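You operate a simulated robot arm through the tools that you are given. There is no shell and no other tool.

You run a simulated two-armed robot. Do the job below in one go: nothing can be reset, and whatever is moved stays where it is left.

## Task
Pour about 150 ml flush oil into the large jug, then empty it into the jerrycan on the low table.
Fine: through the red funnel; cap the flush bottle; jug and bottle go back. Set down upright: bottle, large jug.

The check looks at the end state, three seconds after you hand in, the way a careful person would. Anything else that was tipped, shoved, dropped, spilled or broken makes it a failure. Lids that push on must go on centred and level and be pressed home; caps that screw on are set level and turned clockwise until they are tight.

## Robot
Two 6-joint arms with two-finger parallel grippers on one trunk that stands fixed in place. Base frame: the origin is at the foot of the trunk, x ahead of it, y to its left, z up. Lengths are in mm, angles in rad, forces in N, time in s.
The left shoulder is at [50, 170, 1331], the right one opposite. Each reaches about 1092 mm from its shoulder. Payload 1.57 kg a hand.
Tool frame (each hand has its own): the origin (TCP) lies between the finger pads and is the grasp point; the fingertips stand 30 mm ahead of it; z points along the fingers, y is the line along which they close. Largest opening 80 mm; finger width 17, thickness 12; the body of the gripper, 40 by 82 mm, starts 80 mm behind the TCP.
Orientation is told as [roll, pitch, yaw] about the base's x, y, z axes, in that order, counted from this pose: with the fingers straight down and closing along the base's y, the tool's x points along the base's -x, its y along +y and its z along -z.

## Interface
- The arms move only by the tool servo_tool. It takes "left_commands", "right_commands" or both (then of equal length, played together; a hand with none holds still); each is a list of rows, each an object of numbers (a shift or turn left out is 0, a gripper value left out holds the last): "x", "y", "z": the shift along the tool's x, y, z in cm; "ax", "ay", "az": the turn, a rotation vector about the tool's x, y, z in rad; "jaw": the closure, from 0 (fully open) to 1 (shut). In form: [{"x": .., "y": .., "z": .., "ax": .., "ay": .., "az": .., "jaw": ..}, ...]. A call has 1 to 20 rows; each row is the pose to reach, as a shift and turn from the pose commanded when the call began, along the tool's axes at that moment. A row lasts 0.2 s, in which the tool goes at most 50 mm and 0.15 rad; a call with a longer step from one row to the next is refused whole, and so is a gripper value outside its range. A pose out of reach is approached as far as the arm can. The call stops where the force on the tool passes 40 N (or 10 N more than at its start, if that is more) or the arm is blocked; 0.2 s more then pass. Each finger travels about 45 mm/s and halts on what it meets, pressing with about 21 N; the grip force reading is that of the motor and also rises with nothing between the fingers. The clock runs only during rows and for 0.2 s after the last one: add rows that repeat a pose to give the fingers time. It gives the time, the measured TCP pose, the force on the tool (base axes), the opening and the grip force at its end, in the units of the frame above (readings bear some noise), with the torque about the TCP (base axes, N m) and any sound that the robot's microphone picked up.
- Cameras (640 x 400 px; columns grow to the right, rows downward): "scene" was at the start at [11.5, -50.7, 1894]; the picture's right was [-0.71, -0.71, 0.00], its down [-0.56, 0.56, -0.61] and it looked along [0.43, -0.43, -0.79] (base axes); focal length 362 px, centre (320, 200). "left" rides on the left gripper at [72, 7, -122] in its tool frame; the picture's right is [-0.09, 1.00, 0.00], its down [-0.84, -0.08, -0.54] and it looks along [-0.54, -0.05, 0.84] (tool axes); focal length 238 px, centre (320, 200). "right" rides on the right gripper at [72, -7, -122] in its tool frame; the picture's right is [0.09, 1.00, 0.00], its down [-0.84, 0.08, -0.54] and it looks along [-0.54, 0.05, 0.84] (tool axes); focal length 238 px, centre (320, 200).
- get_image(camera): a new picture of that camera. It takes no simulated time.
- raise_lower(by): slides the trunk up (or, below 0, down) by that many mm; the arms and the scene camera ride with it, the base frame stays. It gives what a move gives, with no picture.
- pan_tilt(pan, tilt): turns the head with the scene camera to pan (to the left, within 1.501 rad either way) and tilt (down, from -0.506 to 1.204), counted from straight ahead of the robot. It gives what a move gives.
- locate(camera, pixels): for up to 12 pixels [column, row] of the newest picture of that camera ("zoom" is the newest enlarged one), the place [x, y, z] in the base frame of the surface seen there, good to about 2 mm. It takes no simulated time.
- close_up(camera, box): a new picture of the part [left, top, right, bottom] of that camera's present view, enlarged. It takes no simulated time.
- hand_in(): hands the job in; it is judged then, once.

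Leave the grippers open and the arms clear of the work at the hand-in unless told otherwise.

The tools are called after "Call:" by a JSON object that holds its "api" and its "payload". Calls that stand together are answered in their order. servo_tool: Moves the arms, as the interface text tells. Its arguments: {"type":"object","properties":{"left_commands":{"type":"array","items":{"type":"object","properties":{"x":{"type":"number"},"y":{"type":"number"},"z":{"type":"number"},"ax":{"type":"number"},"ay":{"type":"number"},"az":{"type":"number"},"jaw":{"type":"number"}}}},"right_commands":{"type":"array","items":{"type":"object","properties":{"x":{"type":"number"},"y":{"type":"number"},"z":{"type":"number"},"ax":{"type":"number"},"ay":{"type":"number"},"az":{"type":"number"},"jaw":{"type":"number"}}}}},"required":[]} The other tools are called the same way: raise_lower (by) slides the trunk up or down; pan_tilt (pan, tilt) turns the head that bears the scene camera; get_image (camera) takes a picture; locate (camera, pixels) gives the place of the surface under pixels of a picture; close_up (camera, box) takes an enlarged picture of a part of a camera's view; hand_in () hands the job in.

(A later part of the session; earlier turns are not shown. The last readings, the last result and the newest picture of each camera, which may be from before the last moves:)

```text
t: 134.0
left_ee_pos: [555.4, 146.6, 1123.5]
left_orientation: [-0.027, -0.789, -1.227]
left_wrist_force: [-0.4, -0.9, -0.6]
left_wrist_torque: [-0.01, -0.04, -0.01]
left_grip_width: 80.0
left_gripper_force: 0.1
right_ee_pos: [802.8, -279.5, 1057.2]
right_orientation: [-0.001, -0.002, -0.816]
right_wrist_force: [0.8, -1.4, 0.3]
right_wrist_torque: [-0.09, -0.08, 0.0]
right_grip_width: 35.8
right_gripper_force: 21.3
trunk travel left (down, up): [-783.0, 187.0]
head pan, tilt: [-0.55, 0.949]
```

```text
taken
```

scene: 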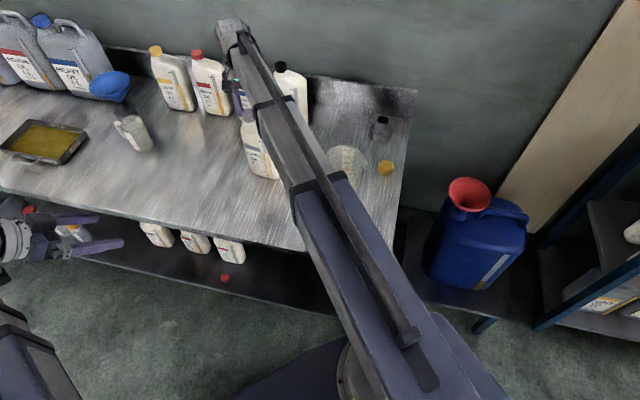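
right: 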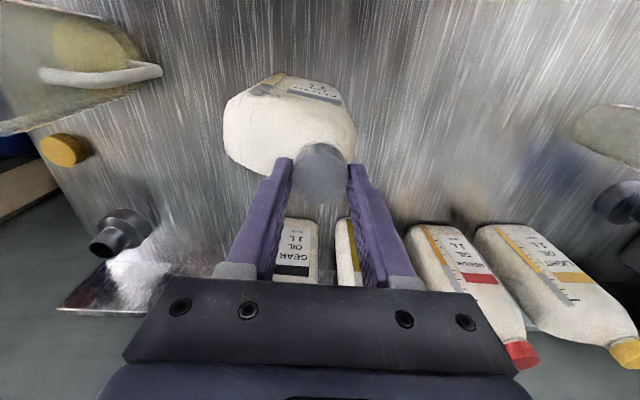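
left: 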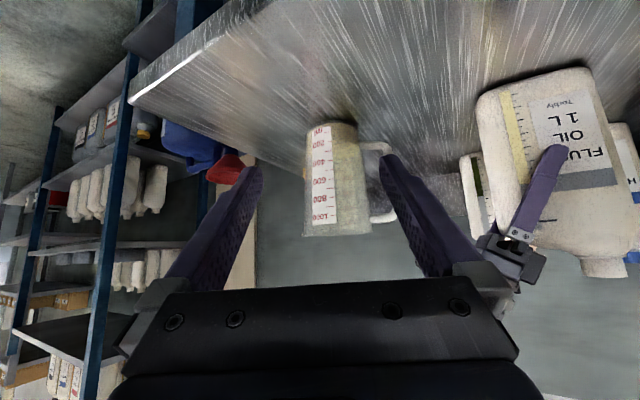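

Turned 1.5 rad with no resistance; bottle unmoved. Lower 1 mm to keep light contact and read force.

Call:
{"api": "raise_lower", "payload": {"by": -1}}

Call:
{"api": "servo_tool", "payload": {"right_commands": [{"az": 0.1}, {"az": 0.2}, {"az": 0.3}, {"az": 0.4}, {"az": 0.5}, {"az": 0.6}, {"az": 0.7}, {"az": 0.8}]}}

```text
t: 134.5
left_ee_pos: [556.9, 147.8, 1122.6]
left_orientation: [-0.026, -0.788, -1.226]
left_wrist_force: [0.7, -0.3, -0.2]
left_wrist_torque: [-0.01, 0.01, -0.07]
left_grip_width: 80.2
left_gripper_force: 0.1
right_ee_pos: [801.7, -280.3, 1056.6]
right_orientation: [0.001, 0.001, -0.815]
right_wrist_force: [0.9, -1.5, 5.8]
right_wrist_torque: [-0.04, -0.01, -0.03]
right_grip_width: 36.0
right_gripper_force: 20.7
trunk travel left (down, up): [-782.0, 188.0]
head pan, tilt: [-0.55, 0.949]
```

```text
t: 136.3
left_ee_pos: [555.9, 147.1, 1121.5]
left_orientation: [-0.028, -0.788, -1.228]
left_wrist_force: [0.4, -0.3, 0.5]
left_wrist_torque: [0.03, -0.01, 0.0]
left_grip_width: 80.0
left_gripper_force: 0.0
right_ee_pos: [803.4, -279.3, 1056.1]
right_orientation: [0.001, -0.001, -1.616]
right_wrist_force: [0.2, -0.2, 2.2]
right_wrist_torque: [0.02, -0.13, 0.03]
right_grip_width: 35.8
right_gripper_force: 21.4
trunk travel left (down, up): [-782.0, 188.0]
head pan, tilt: [-0.55, 0.949]
```

Thread is engaging (force drops as it turns down). Lower 0.7 mm, turn another 1.4 rad.

Call:
{"api": "raise_lower", "payload": {"by": -0.7}}

Call:
{"api": "servo_tool", "payload": {"right_commands": [{"az": 0.1}, {"az": 0.2}, {"az": 0.3}, {"az": 0.4}, {"az": 0.5}, {"az": 0.6}, {"az": 0.7}, {"az": 0.8}, {"az": 0.9}, {"az": 1.0}, {"az": 1.1}, {"az": 1.2}, {"az": 1.3}, {"az": 1.4}]}}

Call:
{"api": "get_image", "payload": {"camera": "scene"}}

Call:
{"api": "get_image", "payload": {"camera": "right"}}

```text
t: 136.8
left_ee_pos: [555.7, 145.9, 1121.3]
left_orientation: [-0.027, -0.792, -1.227]
left_wrist_force: [0.1, -0.5, -0.3]
left_wrist_torque: [0.04, 0.05, 0.01]
left_grip_width: 80.0
left_gripper_force: 0.1
right_ee_pos: [802.8, -279.5, 1056.3]
right_orientation: [0.0, -0.002, -1.615]
right_wrist_force: [1.5, 0.5, 7.0]
right_wrist_torque: [0.02, -0.1, 0.01]
right_grip_width: 35.7
right_gripper_force: 21.3
trunk travel left (down, up): [-781.0, 189.0]
head pan, tilt: [-0.55, 0.949]
```

```text
t: 139.8
left_ee_pos: [557.0, 147.1, 1120.9]
left_orientation: [-0.026, -0.789, -1.229]
left_wrist_force: [-0.2, 0.3, 0.3]
left_wrist_torque: [-0.02, 0.02, 0.01]
left_grip_width: 80.0
left_gripper_force: 0.0
right_ee_pos: [803.0, -281.1, 1056.2]
right_orientation: [0.0, 0.0, -3.016]
right_wrist_force: [-3.0, -1.3, 0.5]
right_wrist_torque: [-0.03, 0.32, -0.02]
right_grip_width: 35.6
right_gripper_force: 21.0
trunk travel left (down, up): [-781.0, 189.0]
head pan, tilt: [-0.55, 0.949]
```

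```text
taken
```

scene: 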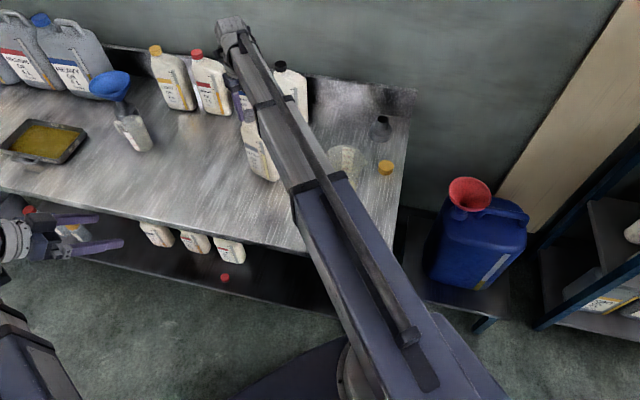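

```text
taken
```

right: 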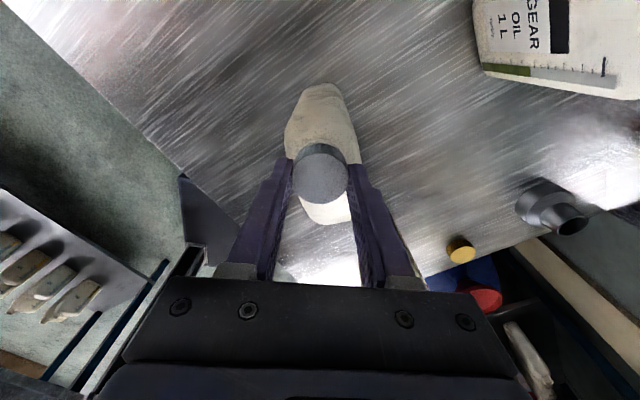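

Check whether the bottle has turned with the cap.

Call:
{"api": "close_up", "payload": {"camera": "scene", "box": [225, 100, 305, 190]}}

Call:
{"api": "locate", "payload": {"camera": "zoom", "pixels": [[150, 240], [240, 290], [190, 340], [230, 360], [140, 200]]}}

```text
4.44 times, centred on (265, 145) of scene
```

zoom: 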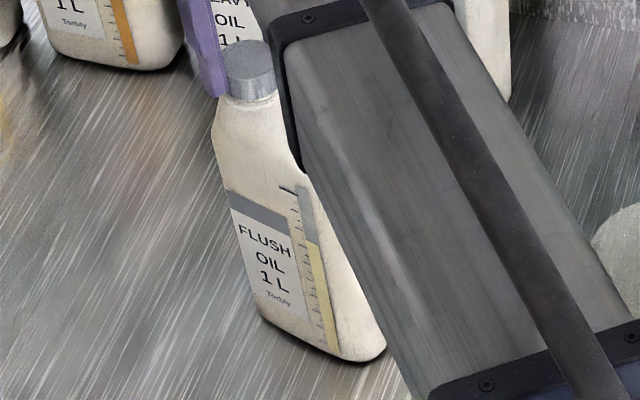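

```text
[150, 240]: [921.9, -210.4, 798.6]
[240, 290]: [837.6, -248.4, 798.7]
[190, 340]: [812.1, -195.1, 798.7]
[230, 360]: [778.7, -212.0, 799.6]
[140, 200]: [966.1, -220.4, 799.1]
```

Call:
{"api": "locate", "payload": {"camera": "zoom", "pixels": [[245, 215], [290, 240], [262, 300], [330, 345], [300, 300], [250, 250], [275, 220]]}}

```text
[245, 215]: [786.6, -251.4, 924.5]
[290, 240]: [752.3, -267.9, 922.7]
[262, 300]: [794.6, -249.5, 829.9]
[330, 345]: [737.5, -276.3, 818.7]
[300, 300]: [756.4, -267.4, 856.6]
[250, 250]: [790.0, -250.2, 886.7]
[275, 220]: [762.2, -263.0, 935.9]
```

The bottle turned ~14° with the cap — so the cap is resisting. Compare cap-top heights with the other (closed) bottles to judge how far home it is.

Call:
{"api": "close_up", "payload": {"camera": "scene", "box": [140, 35, 310, 145]}}

```text
3.64 times, centred on (225, 90) of scene
```

zoom: 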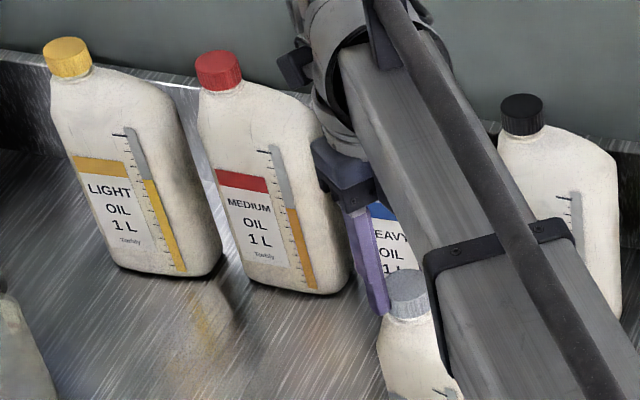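

Call:
{"api": "locate", "payload": {"camera": "zoom", "pixels": [[66, 45], [60, 48], [215, 58], [222, 56], [521, 101], [515, 103], [407, 278], [402, 283], [412, 282], [410, 300], [398, 300]]}}

```text
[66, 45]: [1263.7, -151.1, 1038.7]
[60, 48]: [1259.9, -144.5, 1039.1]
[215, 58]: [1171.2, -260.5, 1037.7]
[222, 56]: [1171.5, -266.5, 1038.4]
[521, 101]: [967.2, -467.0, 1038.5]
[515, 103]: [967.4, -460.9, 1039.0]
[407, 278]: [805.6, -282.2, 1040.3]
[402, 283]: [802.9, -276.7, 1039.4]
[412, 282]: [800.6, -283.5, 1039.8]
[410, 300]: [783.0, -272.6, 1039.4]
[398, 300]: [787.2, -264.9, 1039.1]
```

Closed bottles' cap tops are at z≈1038.6; mine is at ≈1039.6, so about 1 mm still to go. Press down a bit more (so the base grips the bench) and continue turning.

Call:
{"api": "raise_lower", "payload": {"by": -2}}

Call:
{"api": "servo_tool", "payload": {"right_commands": [{"az": 0.08}, {"az": 0.16}, {"az": 0.24}, {"az": 0.32}, {"az": 0.4}, {"az": 0.48}, {"az": 0.56}]}}

Call:
{"api": "close_up", "payload": {"camera": "scene", "box": [225, 100, 305, 190]}}

Call:
{"api": "locate", "payload": {"camera": "zoom", "pixels": [[245, 215], [290, 240], [262, 300], [330, 345], [250, 50], [242, 48], [255, 55]]}}

```text
t: 140.4
left_ee_pos: [554.3, 146.1, 1120.0]
left_orientation: [-0.024, -0.788, -1.226]
left_wrist_force: [0.5, -0.9, 1.3]
left_wrist_torque: [0.01, 0.01, -0.02]
left_grip_width: 80.1
left_gripper_force: 0.0
right_ee_pos: [803.9, -280.3, 1054.3]
right_orientation: [0.001, -0.001, -3.016]
right_wrist_force: [-0.4, -2.5, 16.3]
right_wrist_torque: [-0.11, 0.11, -0.04]
right_grip_width: 35.4
right_gripper_force: 20.7
trunk travel left (down, up): [-779.0, 191.0]
head pan, tilt: [-0.55, 0.949]
```

```text
t: 142.0
left_ee_pos: [555.7, 146.7, 1119.7]
left_orientation: [-0.027, -0.791, -1.228]
left_wrist_force: [-0.1, -0.7, 0.2]
left_wrist_torque: [0.03, 0.0, 0.02]
left_grip_width: 80.0
left_gripper_force: 0.1
right_ee_pos: [802.4, -285.6, 1054.2]
right_orientation: [-0.003, -0.001, 3.12]
right_wrist_force: [4.6, 3.5, 12.8]
right_wrist_torque: [0.13, -0.17, -0.01]
right_grip_width: 35.6
right_gripper_force: 21.2
right hand out of reach, approached as far as the arm can: row 2, 3, 4, 5, 6, 7
trunk travel left (down, up): [-779.0, 191.0]
head pan, tilt: [-0.55, 0.949]
```

```text
4.44 times, centred on (265, 145) of scene
```

zoom: 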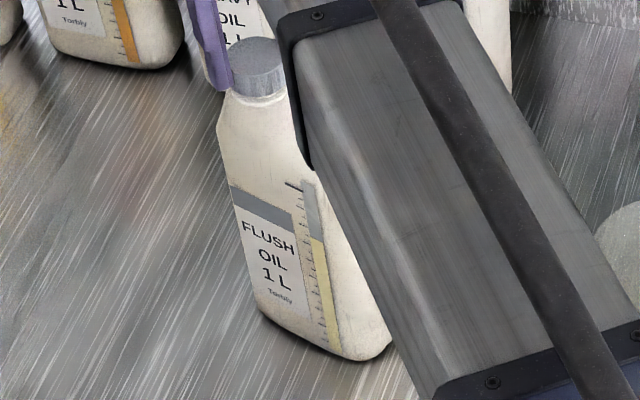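

```text
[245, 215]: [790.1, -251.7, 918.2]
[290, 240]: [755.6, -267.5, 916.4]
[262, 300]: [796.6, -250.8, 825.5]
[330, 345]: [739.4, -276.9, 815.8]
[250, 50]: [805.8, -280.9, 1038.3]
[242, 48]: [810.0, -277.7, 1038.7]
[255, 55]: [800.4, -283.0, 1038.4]
```

The wrist hit its turn limit (yaw ≈ -3.16) and drifted 5 mm sideways; the cap top now reads 1038.5 = same as the closed bottles. Relieve the sideways pull first: shift back 5.6 mm with a tiny -0.04 rad back-off.

Call:
{"api": "servo_tool", "payload": {"right_commands": [{"x": 0.02, "y": -0.28, "az": -0.02}, {"x": 0.05, "y": -0.56, "az": -0.04}, {"x": 0.05, "y": -0.56, "az": -0.04}]}}

Call:
{"api": "get_image", "payload": {"camera": "right"}}

```text
t: 142.8
left_ee_pos: [556.1, 146.0, 1119.5]
left_orientation: [-0.027, -0.79, -1.227]
left_wrist_force: [0.2, 0.1, -0.1]
left_wrist_torque: [0.02, 0.0, 0.01]
left_grip_width: 79.8
left_gripper_force: 0.0
right_ee_pos: [801.7, -282.4, 1053.9]
right_orientation: [-0.003, 0.0, -3.124]
right_wrist_force: [0.7, -3.4, 10.5]
right_wrist_torque: [-0.46, -0.1, -0.03]
right_grip_width: 35.5
right_gripper_force: 20.7
trunk travel left (down, up): [-779.0, 191.0]
head pan, tilt: [-0.55, 0.949]
```

```text
taken
```

right: 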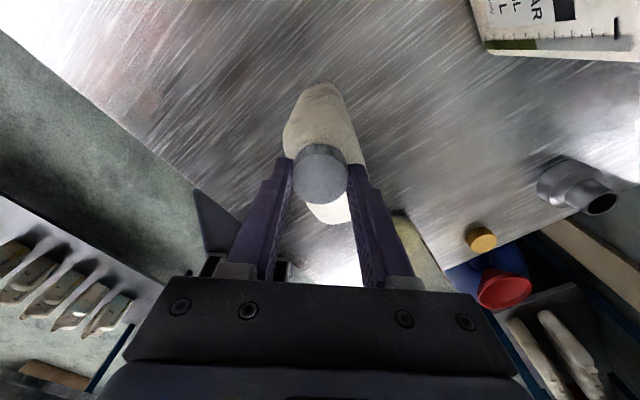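

Neutral is around y≈-284. Shift 1.6 mm that way, relieve the downward press, then open the jaw.

Call:
{"api": "servo_tool", "payload": {"right_commands": [{"y": 0.16}, {"y": 0.16}]}}

Call:
{"api": "raise_lower", "payload": {"by": 1.5}}

Call:
{"api": "close_up", "payload": {"camera": "scene", "box": [225, 90, 305, 190]}}

```text
t: 143.4
left_ee_pos: [555.5, 146.3, 1118.8]
left_orientation: [-0.027, -0.788, -1.227]
left_wrist_force: [1.0, -0.5, -0.4]
left_wrist_torque: [-0.01, 0.01, -0.01]
left_grip_width: 80.0
left_gripper_force: 0.0
right_ee_pos: [803.9, -280.4, 1054.3]
right_orientation: [-0.003, 0.001, -3.123]
right_wrist_force: [-1.5, -1.9, 6.8]
right_wrist_torque: [-0.12, 0.29, -0.01]
right_grip_width: 35.7
right_gripper_force: 21.4
trunk travel left (down, up): [-779.0, 191.0]
head pan, tilt: [-0.55, 0.949]
```

```text
t: 143.9
left_ee_pos: [555.8, 145.6, 1121.2]
left_orientation: [-0.026, -0.79, -1.226]
left_wrist_force: [0.8, -0.3, -0.4]
left_wrist_torque: [-0.02, -0.02, 0.03]
left_grip_width: 79.9
left_gripper_force: 0.0
right_ee_pos: [805.3, -281.8, 1054.9]
right_orientation: [-0.004, -0.001, -3.122]
right_wrist_force: [-1.8, -1.5, -1.0]
right_wrist_torque: [-0.05, 0.15, -0.01]
right_grip_width: 35.6
right_gripper_force: 21.2
trunk travel left (down, up): [-780.0, 190.0]
head pan, tilt: [-0.55, 0.949]
```

```text
4.00 times, centred on (265, 140) of scene
```

zoom: 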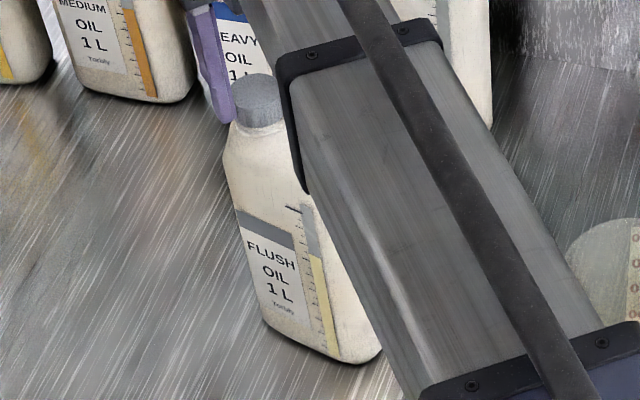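

Forces small. Open the gripper fully.

Call:
{"api": "servo_tool", "payload": {"right_commands": [{"jaw": 0.6}, {"jaw": 0.4}, {"jaw": 0.2}, {"jaw": 0.2}]}}

Call:
{"api": "get_image", "payload": {"camera": "right"}}

Call:
{"api": "close_up", "payload": {"camera": "scene", "box": [225, 90, 305, 190]}}

Call:
{"api": "locate", "payload": {"camera": "zoom", "pixels": [[255, 85], [262, 90], [250, 92], [270, 240], [245, 220], [300, 340], [265, 310]]}}

```text
t: 144.9
left_ee_pos: [556.0, 146.1, 1119.7]
left_orientation: [-0.027, -0.788, -1.228]
left_wrist_force: [-0.5, 0.5, 1.5]
left_wrist_torque: [-0.01, -0.01, -0.01]
left_grip_width: 80.1
left_gripper_force: 0.0
right_ee_pos: [805.4, -280.7, 1055.9]
right_orientation: [-0.002, -0.001, -3.122]
right_wrist_force: [0.0, 0.3, 0.5]
right_wrist_torque: [-0.01, -0.01, -0.02]
right_grip_width: 64.0
right_gripper_force: 0.2
trunk travel left (down, up): [-780.0, 190.0]
head pan, tilt: [-0.55, 0.949]
```

```text
taken
```

right: 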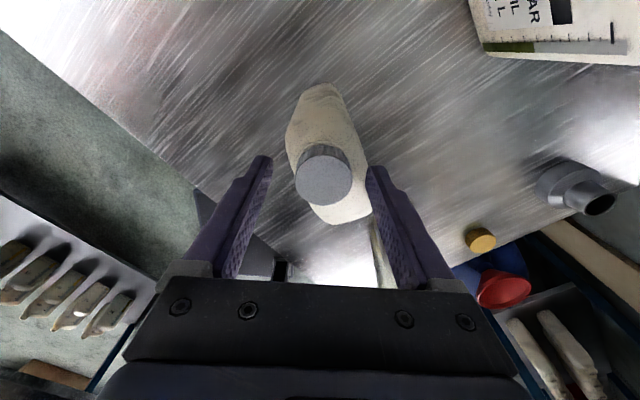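

```text
4.00 times, centred on (265, 140) of scene
```

zoom: 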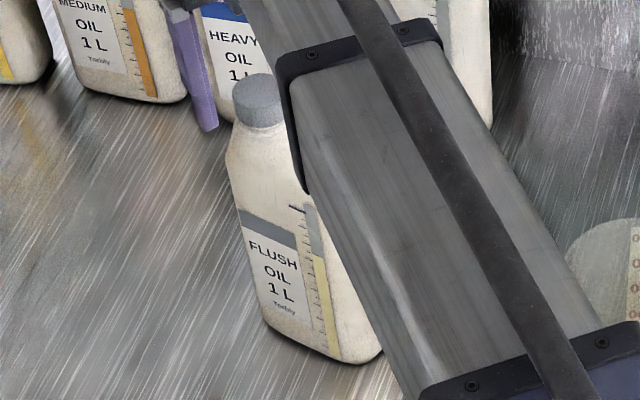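

```text
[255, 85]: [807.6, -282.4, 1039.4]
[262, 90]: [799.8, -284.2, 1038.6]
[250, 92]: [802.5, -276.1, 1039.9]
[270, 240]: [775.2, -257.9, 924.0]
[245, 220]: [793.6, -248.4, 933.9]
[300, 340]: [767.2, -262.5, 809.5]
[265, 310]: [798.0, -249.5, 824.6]
```

Cap sits level on the neck, top ≈1039.3 (others 1038.6) — a bit more tightening needed. Rotate the open gripper back counter-clockwise (3.0 rad then more).

Call:
{"api": "servo_tool", "payload": {"right_commands": [{"az": -0.14}, {"az": -0.28}, {"az": -0.42}, {"az": -0.56}, {"az": -0.7}, {"az": -0.84}, {"az": -0.98}, {"az": -1.12}, {"az": -1.26}, {"az": -1.4}, {"az": -1.54}, {"az": -1.68}, {"az": -1.82}, {"az": -1.96}, {"az": -2.1}, {"az": -2.24}, {"az": -2.38}, {"az": -2.52}, {"az": -2.66}, {"az": -2.8}]}}

Call:
{"api": "get_image", "payload": {"camera": "right"}}

```text
t: 149.1
left_ee_pos: [554.9, 147.4, 1119.9]
left_orientation: [-0.025, -0.789, -1.227]
left_wrist_force: [-0.3, 0.1, -0.2]
left_wrist_torque: [0.03, -0.02, -0.02]
left_grip_width: 79.9
left_gripper_force: 0.0
right_ee_pos: [805.4, -283.2, 1055.4]
right_orientation: [0.001, 0.002, -0.321]
right_wrist_force: [-0.1, 0.8, 0.1]
right_wrist_torque: [0.0, -0.01, 0.0]
right_grip_width: 64.0
right_gripper_force: 0.1
trunk travel left (down, up): [-780.0, 190.0]
head pan, tilt: [-0.55, 0.949]
```

```text
taken
```

right: 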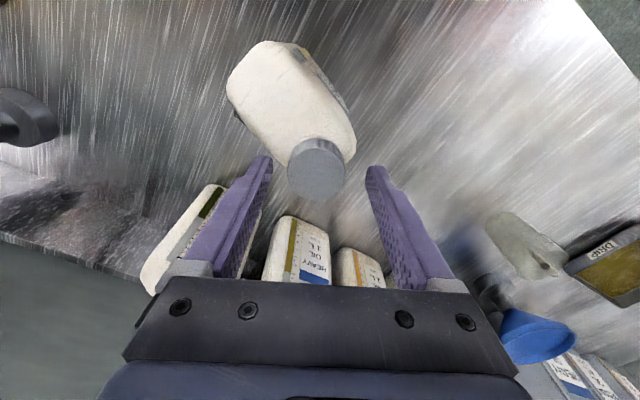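

Now yaw -0.32, giving 2.7 rad of clockwise range. Measure cap centre relative to the fingers.

Call:
{"api": "close_up", "payload": {"camera": "right", "box": [280, 130, 360, 210]}}

Call:
{"api": "locate", "payload": {"camera": "zoom", "pixels": [[300, 120], [300, 320], [200, 220], [420, 220], [300, 220], [240, 160], [380, 160], [240, 280], [380, 280]]}}

```text
5.00 times, centred on (320, 170) of right
```

zoom: 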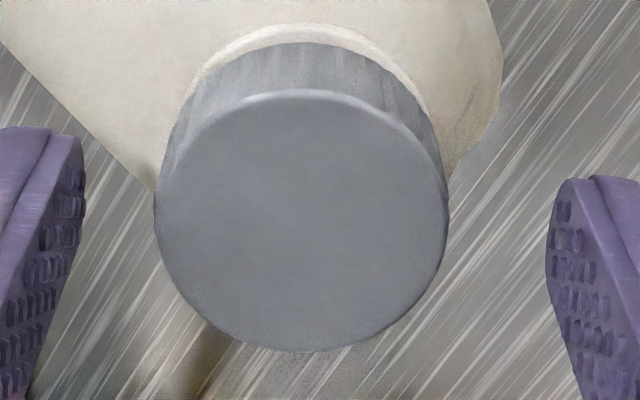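

```text
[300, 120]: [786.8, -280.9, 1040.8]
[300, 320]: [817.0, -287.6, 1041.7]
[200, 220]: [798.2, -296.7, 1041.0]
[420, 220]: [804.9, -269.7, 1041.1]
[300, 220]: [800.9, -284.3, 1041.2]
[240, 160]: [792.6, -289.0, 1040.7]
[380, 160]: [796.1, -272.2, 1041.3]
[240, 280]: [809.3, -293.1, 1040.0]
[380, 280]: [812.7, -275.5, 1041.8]
```

Cap centre is ≈3.4 mm in +x and 2.5 mm in -y (tool) from the jaw centre. Shift accordingly and recheck.

Call:
{"api": "servo_tool", "payload": {"right_commands": [{"x": 0.34, "y": -0.25}, {"x": 0.34, "y": -0.25}, {"x": 0.34, "y": -0.25}]}}

Call:
{"api": "close_up", "payload": {"camera": "right", "box": [280, 130, 360, 210]}}

```text
t: 149.9
left_ee_pos: [556.9, 146.4, 1119.8]
left_orientation: [-0.027, -0.789, -1.226]
left_wrist_force: [0.5, 0.0, 0.5]
left_wrist_torque: [-0.03, 0.0, 0.04]
left_grip_width: 79.9
left_gripper_force: 0.2
right_ee_pos: [801.6, -284.7, 1054.9]
right_orientation: [0.002, 0.002, -0.324]
right_wrist_force: [0.3, -0.3, -1.0]
right_wrist_torque: [0.0, 0.0, -0.01]
right_grip_width: 64.1
right_gripper_force: 0.1
trunk travel left (down, up): [-780.0, 190.0]
head pan, tilt: [-0.55, 0.949]
```

```text
5.00 times, centred on (320, 170) of right
```

zoom: 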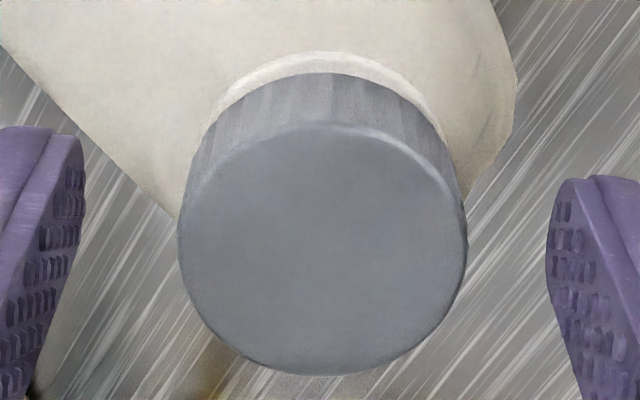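

Centred now. Close on the cap, press down lightly, and turn clockwise in small increments.

Call:
{"api": "servo_tool", "payload": {"right_commands": [{"jaw": 0.5}, {"jaw": 0.8}, {"jaw": 1}, {"jaw": 1}, {"jaw": 1}]}}

Call:
{"api": "raise_lower", "payload": {"by": -2}}

```text
t: 151.1
left_ee_pos: [556.5, 147.0, 1120.5]
left_orientation: [-0.026, -0.789, -1.226]
left_wrist_force: [-0.1, 0.4, -0.7]
left_wrist_torque: [0.01, -0.03, 0.0]
left_grip_width: 80.2
left_gripper_force: 0.0
right_ee_pos: [800.5, -284.0, 1054.8]
right_orientation: [0.001, 0.001, -0.323]
right_wrist_force: [0.7, 0.3, 1.1]
right_wrist_torque: [0.05, -0.07, 0.01]
right_grip_width: 35.6
right_gripper_force: 21.2
trunk travel left (down, up): [-780.0, 190.0]
head pan, tilt: [-0.55, 0.949]
```

```text
t: 151.6
left_ee_pos: [555.6, 146.2, 1119.8]
left_orientation: [-0.024, -0.791, -1.227]
left_wrist_force: [1.4, -0.4, 0.1]
left_wrist_torque: [0.0, 0.02, -0.02]
left_grip_width: 80.0
left_gripper_force: 0.0
right_ee_pos: [800.6, -283.6, 1054.4]
right_orientation: [0.002, -0.001, -0.322]
right_wrist_force: [6.8, 1.0, 16.9]
right_wrist_torque: [0.0, -0.19, 0.03]
right_grip_width: 35.7
right_gripper_force: 21.7
trunk travel left (down, up): [-778.0, 192.0]
head pan, tilt: [-0.55, 0.949]
```

Pressing with 17 N. Turn clockwise 0.6 rad.

Call:
{"api": "servo_tool", "payload": {"right_commands": [{"az": 0.06}, {"az": 0.12}, {"az": 0.18}, {"az": 0.24}, {"az": 0.3}]}}

Call:
{"api": "servo_tool", "payload": {"right_commands": [{"az": 0.06}, {"az": 0.12}, {"az": 0.18}, {"az": 0.24}, {"az": 0.3}]}}

Call:
{"api": "close_up", "payload": {"camera": "scene", "box": [225, 90, 305, 190]}}

Call:
{"api": "locate", "payload": {"camera": "zoom", "pixels": [[255, 85], [262, 90], [250, 92], [270, 240], [245, 220], [300, 340], [265, 310]]}}

```text
t: 152.8
left_ee_pos: [556.0, 147.4, 1118.5]
left_orientation: [-0.025, -0.793, -1.228]
left_wrist_force: [0.4, -0.3, 0.0]
left_wrist_torque: [0.01, 0.0, 0.0]
left_grip_width: 80.2
left_gripper_force: 0.0
right_ee_pos: [800.8, -283.6, 1053.6]
right_orientation: [0.001, 0.003, -0.625]
right_wrist_force: [5.9, 3.3, 15.9]
right_wrist_torque: [0.12, -0.23, 0.02]
right_grip_width: 35.7
right_gripper_force: 21.2
trunk travel left (down, up): [-778.0, 192.0]
head pan, tilt: [-0.55, 0.949]
```

```text
t: 154.0
left_ee_pos: [556.9, 148.0, 1118.1]
left_orientation: [-0.027, -0.789, -1.228]
left_wrist_force: [0.5, -0.1, -0.2]
left_wrist_torque: [0.01, 0.05, -0.05]
left_grip_width: 79.8
left_gripper_force: 0.0
right_ee_pos: [801.4, -283.7, 1053.2]
right_orientation: [0.001, 0.002, -0.924]
right_wrist_force: [4.3, 2.5, 10.2]
right_wrist_torque: [0.08, -0.2, 0.0]
right_grip_width: 35.7
right_gripper_force: 20.3
trunk travel left (down, up): [-778.0, 192.0]
head pan, tilt: [-0.55, 0.949]
```

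```text
4.00 times, centred on (265, 140) of scene
```

zoom: 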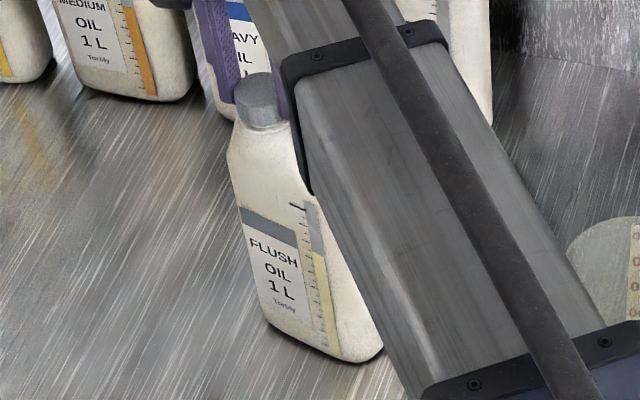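

```text
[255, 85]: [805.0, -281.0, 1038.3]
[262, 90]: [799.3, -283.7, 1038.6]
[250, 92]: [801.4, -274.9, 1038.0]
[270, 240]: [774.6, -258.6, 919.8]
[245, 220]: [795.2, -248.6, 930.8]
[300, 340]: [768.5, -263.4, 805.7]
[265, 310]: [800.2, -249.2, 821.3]
```

Bottle didn't rotate further while the cap turned 0.6 rad; cap top ≈1038.3. Continue turning 0.9 rad more with slight press.

Call:
{"api": "raise_lower", "payload": {"by": -0.8}}

Call:
{"api": "servo_tool", "payload": {"right_commands": [{"az": 0.06}, {"az": 0.12}, {"az": 0.18}, {"az": 0.24}, {"az": 0.3}, {"az": 0.36}, {"az": 0.42}]}}

Call:
{"api": "servo_tool", "payload": {"right_commands": [{"az": 0.06}, {"az": 0.12}, {"az": 0.18}, {"az": 0.24}, {"az": 0.3}, {"az": 0.36}, {"az": 0.42}]}}

Call:
{"api": "close_up", "payload": {"camera": "scene", "box": [225, 90, 305, 190]}}

Call:
{"api": "locate", "payload": {"camera": "zoom", "pixels": [[255, 85], [262, 90], [250, 92], [270, 240], [245, 220], [300, 340], [265, 310]]}}

```text
t: 154.5
left_ee_pos: [556.2, 148.1, 1118.2]
left_orientation: [-0.026, -0.791, -1.228]
left_wrist_force: [-0.1, -0.8, -1.0]
left_wrist_torque: [-0.01, 0.02, 0.01]
left_grip_width: 80.0
left_gripper_force: 0.1
right_ee_pos: [800.9, -283.4, 1054.1]
right_orientation: [0.003, 0.001, -0.924]
right_wrist_force: [6.4, 2.1, 16.8]
right_wrist_torque: [-0.02, -0.18, 0.02]
right_grip_width: 35.7
right_gripper_force: 20.9
trunk travel left (down, up): [-778.0, 192.0]
head pan, tilt: [-0.55, 0.949]
```

```text
t: 156.1
left_ee_pos: [554.5, 147.2, 1118.5]
left_orientation: [-0.027, -0.789, -1.228]
left_wrist_force: [0.1, 0.1, 0.0]
left_wrist_torque: [0.0, -0.01, -0.03]
left_grip_width: 80.1
left_gripper_force: 0.1
right_ee_pos: [799.8, -284.0, 1053.5]
right_orientation: [0.002, 0.002, -1.344]
right_wrist_force: [6.6, 0.9, 13.0]
right_wrist_torque: [0.0, -0.23, 0.01]
right_grip_width: 35.8
right_gripper_force: 21.7
trunk travel left (down, up): [-778.0, 192.0]
head pan, tilt: [-0.55, 0.949]
```

```text
t: 157.7
left_ee_pos: [555.5, 146.5, 1117.3]
left_orientation: [-0.025, -0.79, -1.229]
left_wrist_force: [-1.0, -0.4, 1.0]
left_wrist_torque: [-0.03, 0.01, 0.01]
left_grip_width: 80.1
left_gripper_force: 0.2
right_ee_pos: [799.4, -284.9, 1053.6]
right_orientation: [0.0, 0.003, -1.764]
right_wrist_force: [-0.6, -3.9, 6.7]
right_wrist_torque: [-0.59, 0.05, 0.08]
right_grip_width: 35.7
right_gripper_force: 20.5
trunk travel left (down, up): [-778.0, 192.0]
head pan, tilt: [-0.55, 0.949]
```

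```text
4.00 times, centred on (265, 140) of scene
```

zoom: 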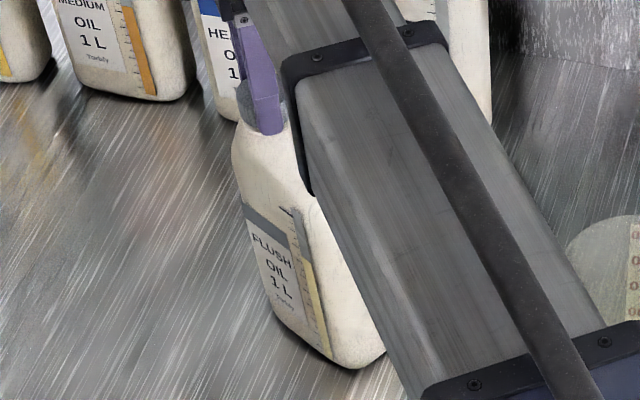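

```text
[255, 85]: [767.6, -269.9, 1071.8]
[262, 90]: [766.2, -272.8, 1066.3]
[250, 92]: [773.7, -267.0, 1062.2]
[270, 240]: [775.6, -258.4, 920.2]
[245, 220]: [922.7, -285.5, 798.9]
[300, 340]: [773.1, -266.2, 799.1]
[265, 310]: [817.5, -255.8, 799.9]
```

The bottle itself now turns with the cap under firm press — the cap is tight. Measure the bottle's new yaw.

Call:
{"api": "locate", "payload": {"camera": "zoom", "pixels": [[260, 220], [285, 240], [270, 300], [300, 330], [325, 345], [265, 250], [370, 350]]}}

Call:
{"api": "raise_lower", "payload": {"by": 1.5}}

```text
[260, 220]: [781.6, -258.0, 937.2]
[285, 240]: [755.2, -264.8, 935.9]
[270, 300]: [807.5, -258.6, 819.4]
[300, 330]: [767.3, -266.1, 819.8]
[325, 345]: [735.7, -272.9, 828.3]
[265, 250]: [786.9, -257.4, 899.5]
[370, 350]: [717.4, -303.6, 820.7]
```

```text
t: 158.2
left_ee_pos: [555.8, 146.1, 1118.8]
left_orientation: [-0.026, -0.789, -1.226]
left_wrist_force: [0.8, -0.7, 0.1]
left_wrist_torque: [-0.01, -0.01, 0.02]
left_grip_width: 80.1
left_gripper_force: 0.0
right_ee_pos: [801.0, -283.9, 1052.5]
right_orientation: [-0.002, 0.004, -1.762]
right_wrist_force: [-1.1, -2.1, -0.9]
right_wrist_torque: [-0.2, 0.15, 0.03]
right_grip_width: 35.8
right_gripper_force: 20.7
trunk travel left (down, up): [-779.0, 191.0]
head pan, tilt: [-0.55, 0.949]
```

Confirm tightness: press again ~12 N and turn 0.3 rad; if the bottle follows fully, the cap is home.

Call:
{"api": "raise_lower", "payload": {"by": -2}}

Call:
{"api": "servo_tool", "payload": {"right_commands": [{"az": 0.06}, {"az": 0.12}, {"az": 0.18}, {"az": 0.24}, {"az": 0.3}]}}

Call:
{"api": "close_up", "payload": {"camera": "scene", "box": [225, 90, 305, 190]}}

Call:
{"api": "locate", "payload": {"camera": "zoom", "pixels": [[260, 220], [285, 245], [275, 310], [300, 330], [325, 345], [265, 250], [370, 350]]}}

```text
t: 158.7
left_ee_pos: [555.6, 145.9, 1117.2]
left_orientation: [-0.026, -0.789, -1.228]
left_wrist_force: [0.4, 0.0, -0.5]
left_wrist_torque: [0.0, 0.0, -0.01]
left_grip_width: 80.2
left_gripper_force: 0.0
right_ee_pos: [799.6, -283.3, 1052.9]
right_orientation: [0.001, 0.004, -1.765]
right_wrist_force: [-0.4, -2.5, 10.1]
right_wrist_torque: [-0.07, 0.0, 0.03]
right_grip_width: 35.8
right_gripper_force: 21.1
trunk travel left (down, up): [-777.0, 193.0]
head pan, tilt: [-0.55, 0.949]
```

```text
t: 159.9
left_ee_pos: [555.0, 146.5, 1117.1]
left_orientation: [-0.026, -0.788, -1.227]
left_wrist_force: [0.9, 0.4, 0.3]
left_wrist_torque: [0.01, 0.07, 0.01]
left_grip_width: 80.1
left_gripper_force: 0.0
right_ee_pos: [800.2, -283.1, 1052.6]
right_orientation: [-0.002, 0.005, -2.062]
right_wrist_force: [-2.1, 0.4, 7.7]
right_wrist_torque: [0.13, 0.13, 0.07]
right_grip_width: 35.8
right_gripper_force: 21.3
trunk travel left (down, up): [-777.0, 193.0]
head pan, tilt: [-0.55, 0.949]
```

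```text
4.00 times, centred on (265, 140) of scene
```

zoom: 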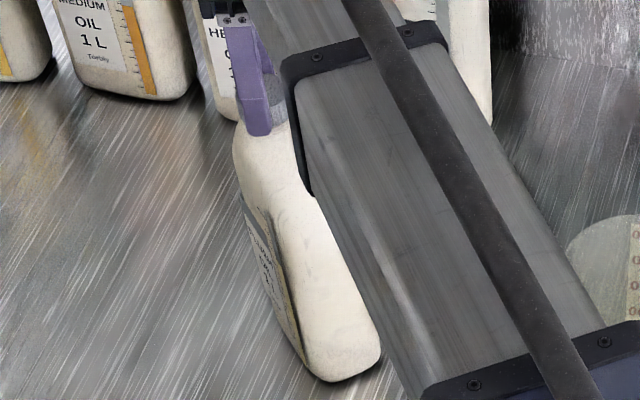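

```text
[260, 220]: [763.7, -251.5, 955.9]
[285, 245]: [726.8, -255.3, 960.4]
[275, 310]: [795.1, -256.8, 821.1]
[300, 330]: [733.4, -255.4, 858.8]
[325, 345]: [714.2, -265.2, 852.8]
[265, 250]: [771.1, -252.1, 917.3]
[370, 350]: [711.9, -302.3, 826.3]
```

The bottle follows the cap completely: cap is tight. Relieve press, open, and lift off vertically.

Call:
{"api": "raise_lower", "payload": {"by": 1.5}}

Call:
{"api": "servo_tool", "payload": {"right_commands": [{"jaw": 0.8}, {"jaw": 0.5}, {"jaw": 0.2}, {"jaw": 0}, {"jaw": 0}, {"jaw": 0}]}}

Call:
{"api": "get_image", "payload": {"camera": "right"}}

Call:
{"api": "raise_lower", "payload": {"by": 80}}

Call:
{"api": "get_image", "payload": {"camera": "right"}}

Call:
{"api": "get_image", "payload": {"camera": "scene"}}

```text
t: 160.4
left_ee_pos: [556.5, 146.6, 1118.5]
left_orientation: [-0.026, -0.789, -1.225]
left_wrist_force: [-0.6, -0.1, -0.2]
left_wrist_torque: [0.0, 0.02, 0.0]
left_grip_width: 80.2
left_gripper_force: 0.1
right_ee_pos: [798.7, -282.2, 1053.4]
right_orientation: [-0.001, 0.002, -2.062]
right_wrist_force: [-1.7, 0.5, -0.6]
right_wrist_torque: [0.07, 0.04, 0.03]
right_grip_width: 36.1
right_gripper_force: 20.7
trunk travel left (down, up): [-779.0, 191.0]
head pan, tilt: [-0.55, 0.949]
```

```text
t: 161.8
left_ee_pos: [557.1, 146.2, 1118.8]
left_orientation: [-0.028, -0.789, -1.226]
left_wrist_force: [-0.2, -0.5, 0.9]
left_wrist_torque: [0.02, -0.05, 0.0]
left_grip_width: 80.0
left_gripper_force: 0.0
right_ee_pos: [800.1, -283.8, 1053.2]
right_orientation: [-0.001, 0.002, -2.064]
right_wrist_force: [-0.8, 0.1, -0.4]
right_wrist_torque: [0.03, -0.01, -0.05]
right_grip_width: 80.1
right_gripper_force: 0.0
trunk travel left (down, up): [-779.0, 191.0]
head pan, tilt: [-0.55, 0.949]
```

```text
taken
```

right: 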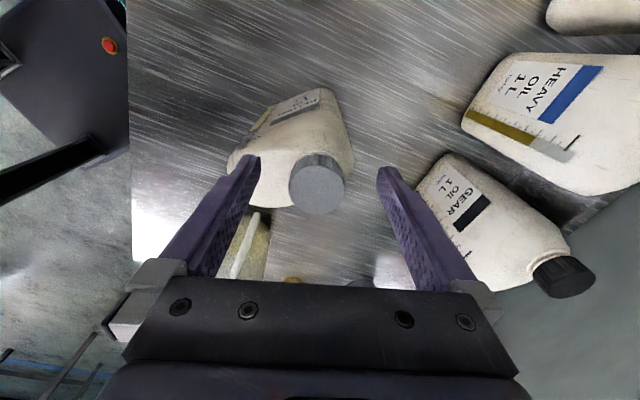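

```text
t: 163.0
left_ee_pos: [556.3, 146.8, 1198.5]
left_orientation: [-0.026, -0.789, -1.227]
left_wrist_force: [0.3, 0.7, 0.4]
left_wrist_torque: [-0.02, 0.0, 0.0]
left_grip_width: 80.0
left_gripper_force: 0.1
right_ee_pos: [800.6, -284.8, 1133.8]
right_orientation: [-0.003, 0.001, -2.063]
right_wrist_force: [-0.5, 0.4, 0.6]
right_wrist_torque: [0.0, 0.03, -0.01]
right_grip_width: 79.8
right_gripper_force: 0.1
trunk travel left (down, up): [-859.0, 111.0]
head pan, tilt: [-0.55, 0.949]
```

```text
taken
```

right: 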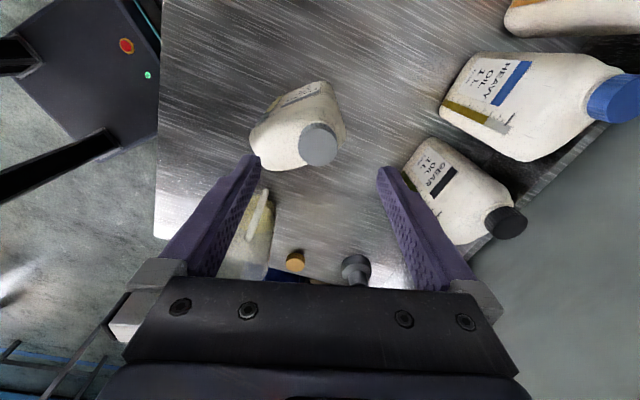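

```text
taken
```

scene: 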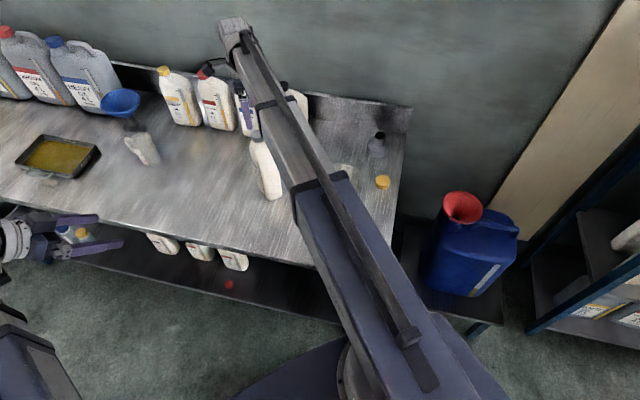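

Cap is on, level. The bottle's yaw is ~37° off its original; I'll restore it. First rotate the open right hand to yaw≈0 (in place, well above the bottle).

Call:
{"api": "servo_tool", "payload": {"right_commands": [{"az": -0.14}, {"az": -0.28}, {"az": -0.42}, {"az": -0.56}, {"az": -0.7}, {"az": -0.84}, {"az": -0.98}, {"az": -1.12}, {"az": -1.26}, {"az": -1.4}, {"az": -1.54}, {"az": -1.68}, {"az": -1.82}, {"az": -1.96}, {"az": -2.09}, {"az": -2.09}]}}

Call:
{"api": "get_image", "payload": {"camera": "right"}}

Call:
{"api": "close_up", "payload": {"camera": "right", "box": [260, 60, 380, 180]}}

```text
t: 166.4
left_ee_pos: [556.5, 146.9, 1198.7]
left_orientation: [-0.025, -0.787, -1.226]
left_wrist_force: [-0.4, -0.2, -0.1]
left_wrist_torque: [-0.01, -0.02, -0.02]
left_grip_width: 79.9
left_gripper_force: 0.0
right_ee_pos: [800.8, -283.9, 1133.0]
right_orientation: [0.001, -0.001, 0.027]
right_wrist_force: [0.0, -0.7, -0.3]
right_wrist_torque: [-0.01, 0.02, -0.02]
right_grip_width: 80.1
right_gripper_force: 0.0
trunk travel left (down, up): [-859.0, 111.0]
head pan, tilt: [-0.55, 0.949]
```

```text
taken
```

right: 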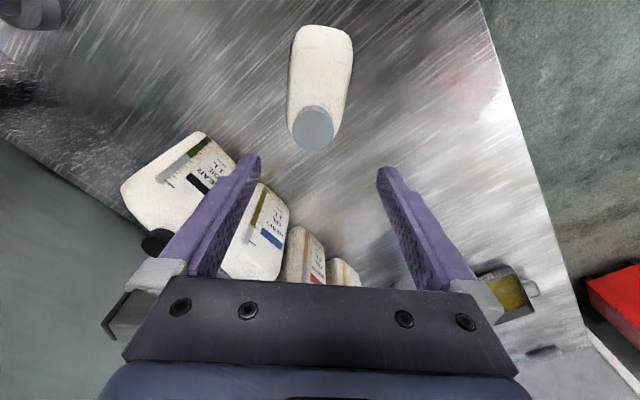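

```text
3.33 times, centred on (320, 120) of right
```

zoom: 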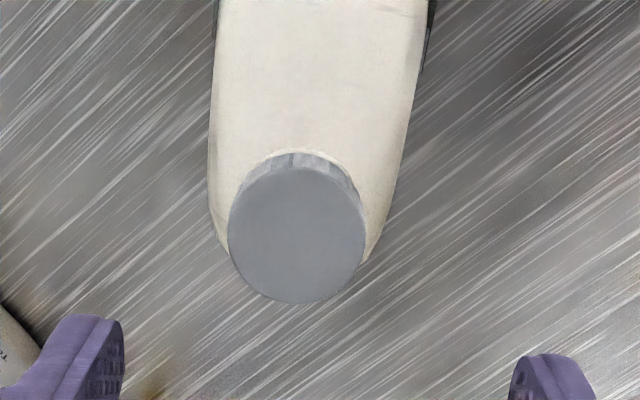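

Call:
{"api": "close_up", "payload": {"camera": "right", "box": [270, 15, 370, 155]}}

Call:
{"api": "locate", "payload": {"camera": "zoom", "pixels": [[285, 150], [280, 200], [278, 240], [405, 150], [395, 200], [385, 240], [340, 60], [300, 70], [385, 70], [318, 320], [345, 330], [330, 345]]}}

```text
2.86 times, centred on (320, 85) of right
```

zoom: 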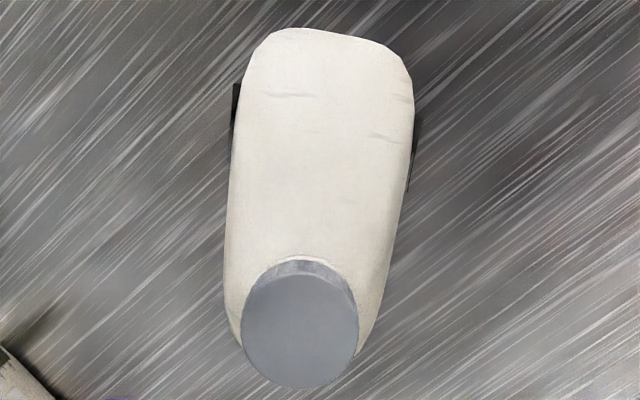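

```text
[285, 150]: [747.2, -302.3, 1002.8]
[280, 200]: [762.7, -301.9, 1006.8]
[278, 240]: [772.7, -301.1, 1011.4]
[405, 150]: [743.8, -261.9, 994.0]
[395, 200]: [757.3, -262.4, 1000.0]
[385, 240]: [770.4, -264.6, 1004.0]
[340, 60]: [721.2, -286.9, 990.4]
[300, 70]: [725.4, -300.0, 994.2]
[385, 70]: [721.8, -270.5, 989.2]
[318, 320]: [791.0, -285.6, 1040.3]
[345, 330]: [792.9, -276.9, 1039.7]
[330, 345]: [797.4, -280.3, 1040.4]
```

Call:
{"api": "locate", "payload": {"camera": "zoom", "pixels": [[244, 110], [238, 170], [233, 230], [410, 110], [405, 170], [393, 230], [300, 300], [260, 330], [340, 330], [300, 365], [300, 330]]}}

```text
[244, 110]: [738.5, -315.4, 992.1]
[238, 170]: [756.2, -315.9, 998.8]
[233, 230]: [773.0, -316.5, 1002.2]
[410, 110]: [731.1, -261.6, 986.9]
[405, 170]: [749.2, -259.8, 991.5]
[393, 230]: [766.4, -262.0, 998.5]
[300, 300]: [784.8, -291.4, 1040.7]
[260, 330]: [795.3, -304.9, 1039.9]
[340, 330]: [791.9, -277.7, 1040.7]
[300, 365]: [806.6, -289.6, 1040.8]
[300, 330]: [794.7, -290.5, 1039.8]
```

Positions from the two views differ by some mm; check the cap and body from the scene camera too.

Call:
{"api": "close_up", "payload": {"camera": "scene", "box": [220, 110, 310, 210]}}

```text
4.00 times, centred on (265, 160) of scene
```

zoom: 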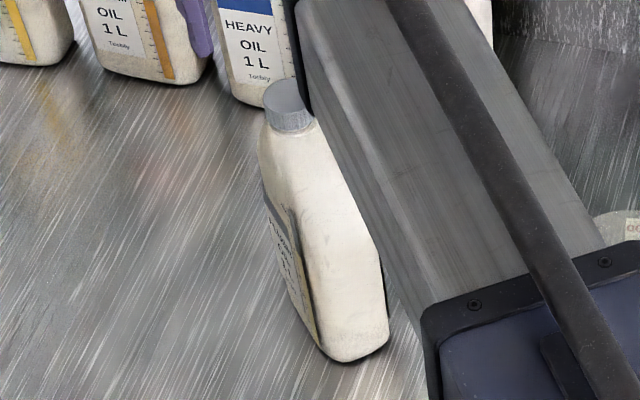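

Call:
{"api": "locate", "payload": {"camera": "zoom", "pixels": [[270, 90], [290, 92], [280, 108], [280, 85], [298, 105], [275, 200], [310, 300], [330, 340], [340, 200], [370, 300], [380, 320]]}}

```text
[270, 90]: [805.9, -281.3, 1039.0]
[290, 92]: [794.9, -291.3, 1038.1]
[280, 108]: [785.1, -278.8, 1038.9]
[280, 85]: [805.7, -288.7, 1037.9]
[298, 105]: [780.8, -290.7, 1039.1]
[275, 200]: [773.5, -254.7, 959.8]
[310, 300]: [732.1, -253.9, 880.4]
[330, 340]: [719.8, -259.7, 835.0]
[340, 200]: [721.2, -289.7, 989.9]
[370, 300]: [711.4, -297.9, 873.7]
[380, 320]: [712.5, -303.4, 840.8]
```

Bottle now: yaw ≈ -1°, neck ≈ (794,-288), body centre ≈ (767,-287). Move the right hand to grasp attitude over it: yaw -0.02, fingers 30° off vertical, TCP (753,-287).

Call:
{"api": "servo_tool", "payload": {"right_commands": [{"x": 0.958, "y": -0.036, "z": -0.12, "ax": 0.0025, "ay": -0.1054, "az": 0.0092, "jaw": 0}, {"x": 1.916, "y": -0.072, "z": -0.48, "ax": 0.005, "ay": -0.2108, "az": 0.0184}, {"x": 2.874, "y": -0.108, "z": -1.08, "ax": 0.0074, "ay": -0.3162, "az": 0.0277}, {"x": 3.832, "y": -0.144, "z": -1.9, "ax": 0.0099, "ay": -0.4216, "az": 0.0369}, {"x": 4.79, "y": -0.18, "z": -2.95, "ax": 0.0124, "ay": -0.527, "az": 0.0461}, {"x": 4.79, "y": -0.18, "z": -2.95, "ax": 0.0124, "ay": -0.527, "az": 0.0461}, {"x": 4.79, "y": -0.18, "z": -2.95, "ax": 0.0124, "ay": -0.527, "az": 0.0461}]}}

Call:
{"api": "get_image", "payload": {"camera": "right"}}

Call:
{"api": "close_up", "payload": {"camera": "right", "box": [270, 0, 370, 110]}}

```text
t: 168.0
left_ee_pos: [557.1, 147.4, 1198.8]
left_orientation: [-0.027, -0.788, -1.226]
left_wrist_force: [0.4, -0.4, 0.5]
left_wrist_torque: [-0.03, -0.02, 0.01]
left_grip_width: 80.0
left_gripper_force: 0.1
right_ee_pos: [753.0, -286.5, 1163.4]
right_orientation: [0.003, -0.529, -0.021]
right_wrist_force: [0.0, 0.5, 0.1]
right_wrist_torque: [-0.03, 0.06, 0.0]
right_grip_width: 80.1
right_gripper_force: 0.0
trunk travel left (down, up): [-859.0, 111.0]
head pan, tilt: [-0.55, 0.949]
```

```text
taken
```

right: 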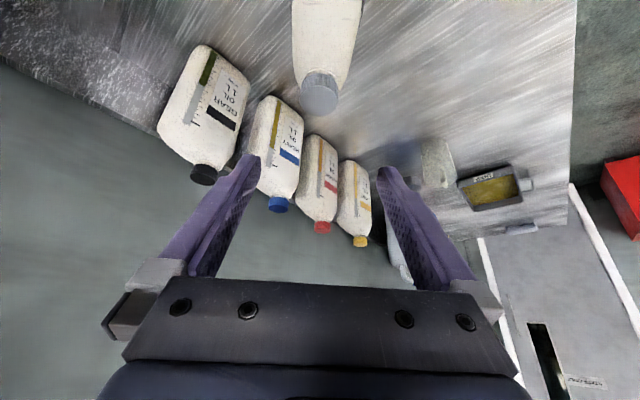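

```text
3.64 times, centred on (320, 55) of right
```

zoom: 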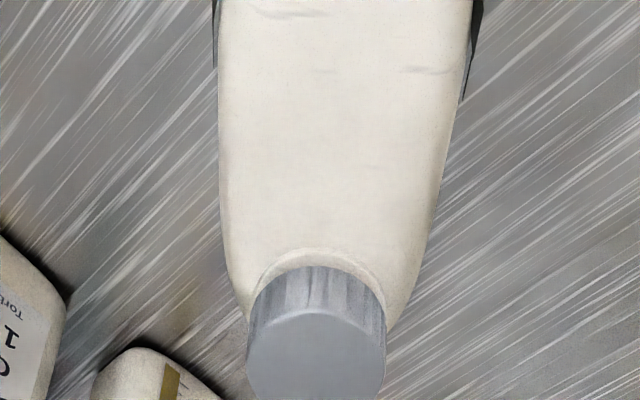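

Call:
{"api": "locate", "payload": {"camera": "zoom", "pixels": [[222, 60], [222, 120], [224, 180], [466, 60], [455, 120], [442, 180], [316, 360], [270, 350], [370, 350], [340, 100], [330, 200]]}}

```text
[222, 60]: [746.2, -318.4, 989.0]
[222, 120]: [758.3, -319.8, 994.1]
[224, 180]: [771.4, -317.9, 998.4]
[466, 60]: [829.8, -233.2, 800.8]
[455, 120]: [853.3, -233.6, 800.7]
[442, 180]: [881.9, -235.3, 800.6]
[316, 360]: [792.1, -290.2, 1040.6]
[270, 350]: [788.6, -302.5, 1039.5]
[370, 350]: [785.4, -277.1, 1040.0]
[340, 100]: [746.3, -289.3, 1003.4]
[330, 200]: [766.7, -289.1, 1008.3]
```

Body faces at y≈-318.7 and -254.5, centred on my TCP (y -286.5). Lower 180 mm and check.

Call:
{"api": "raise_lower", "payload": {"by": -180}}

Call:
{"api": "get_image", "payload": {"camera": "right"}}

Call:
{"api": "get_image", "payload": {"camera": "scene"}}

```text
t: 170.0
left_ee_pos: [556.4, 146.4, 1019.3]
left_orientation: [-0.027, -0.789, -1.226]
left_wrist_force: [-0.6, 0.0, -0.3]
left_wrist_torque: [-0.01, -0.04, 0.05]
left_grip_width: 79.9
left_gripper_force: 0.1
right_ee_pos: [751.8, -287.5, 983.1]
right_orientation: [0.003, -0.525, -0.021]
right_wrist_force: [-0.3, -0.2, -0.2]
right_wrist_torque: [0.01, 0.02, 0.02]
right_grip_width: 80.2
right_gripper_force: 0.1
trunk travel left (down, up): [-679.0, 291.0]
head pan, tilt: [-0.55, 0.949]
```

```text
taken
```

right: 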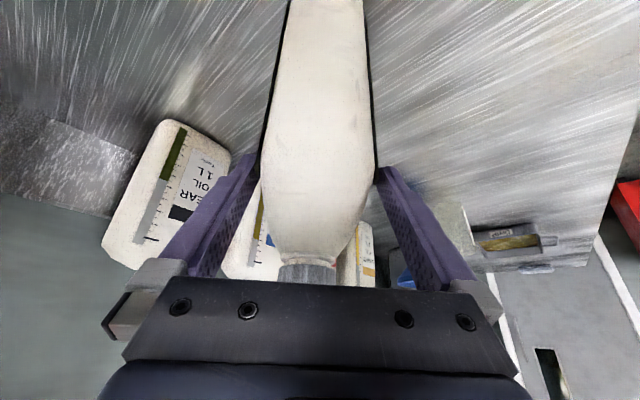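

```text
taken
```

scene: 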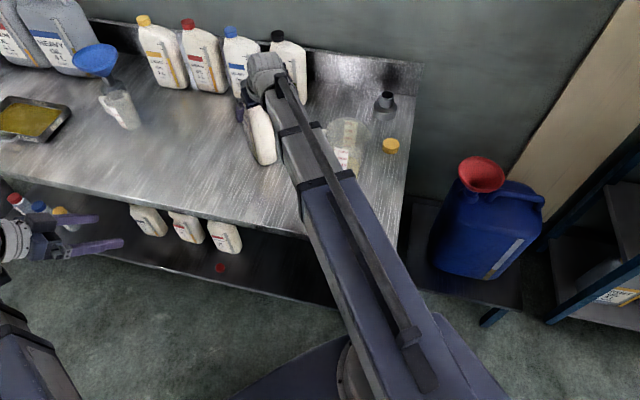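

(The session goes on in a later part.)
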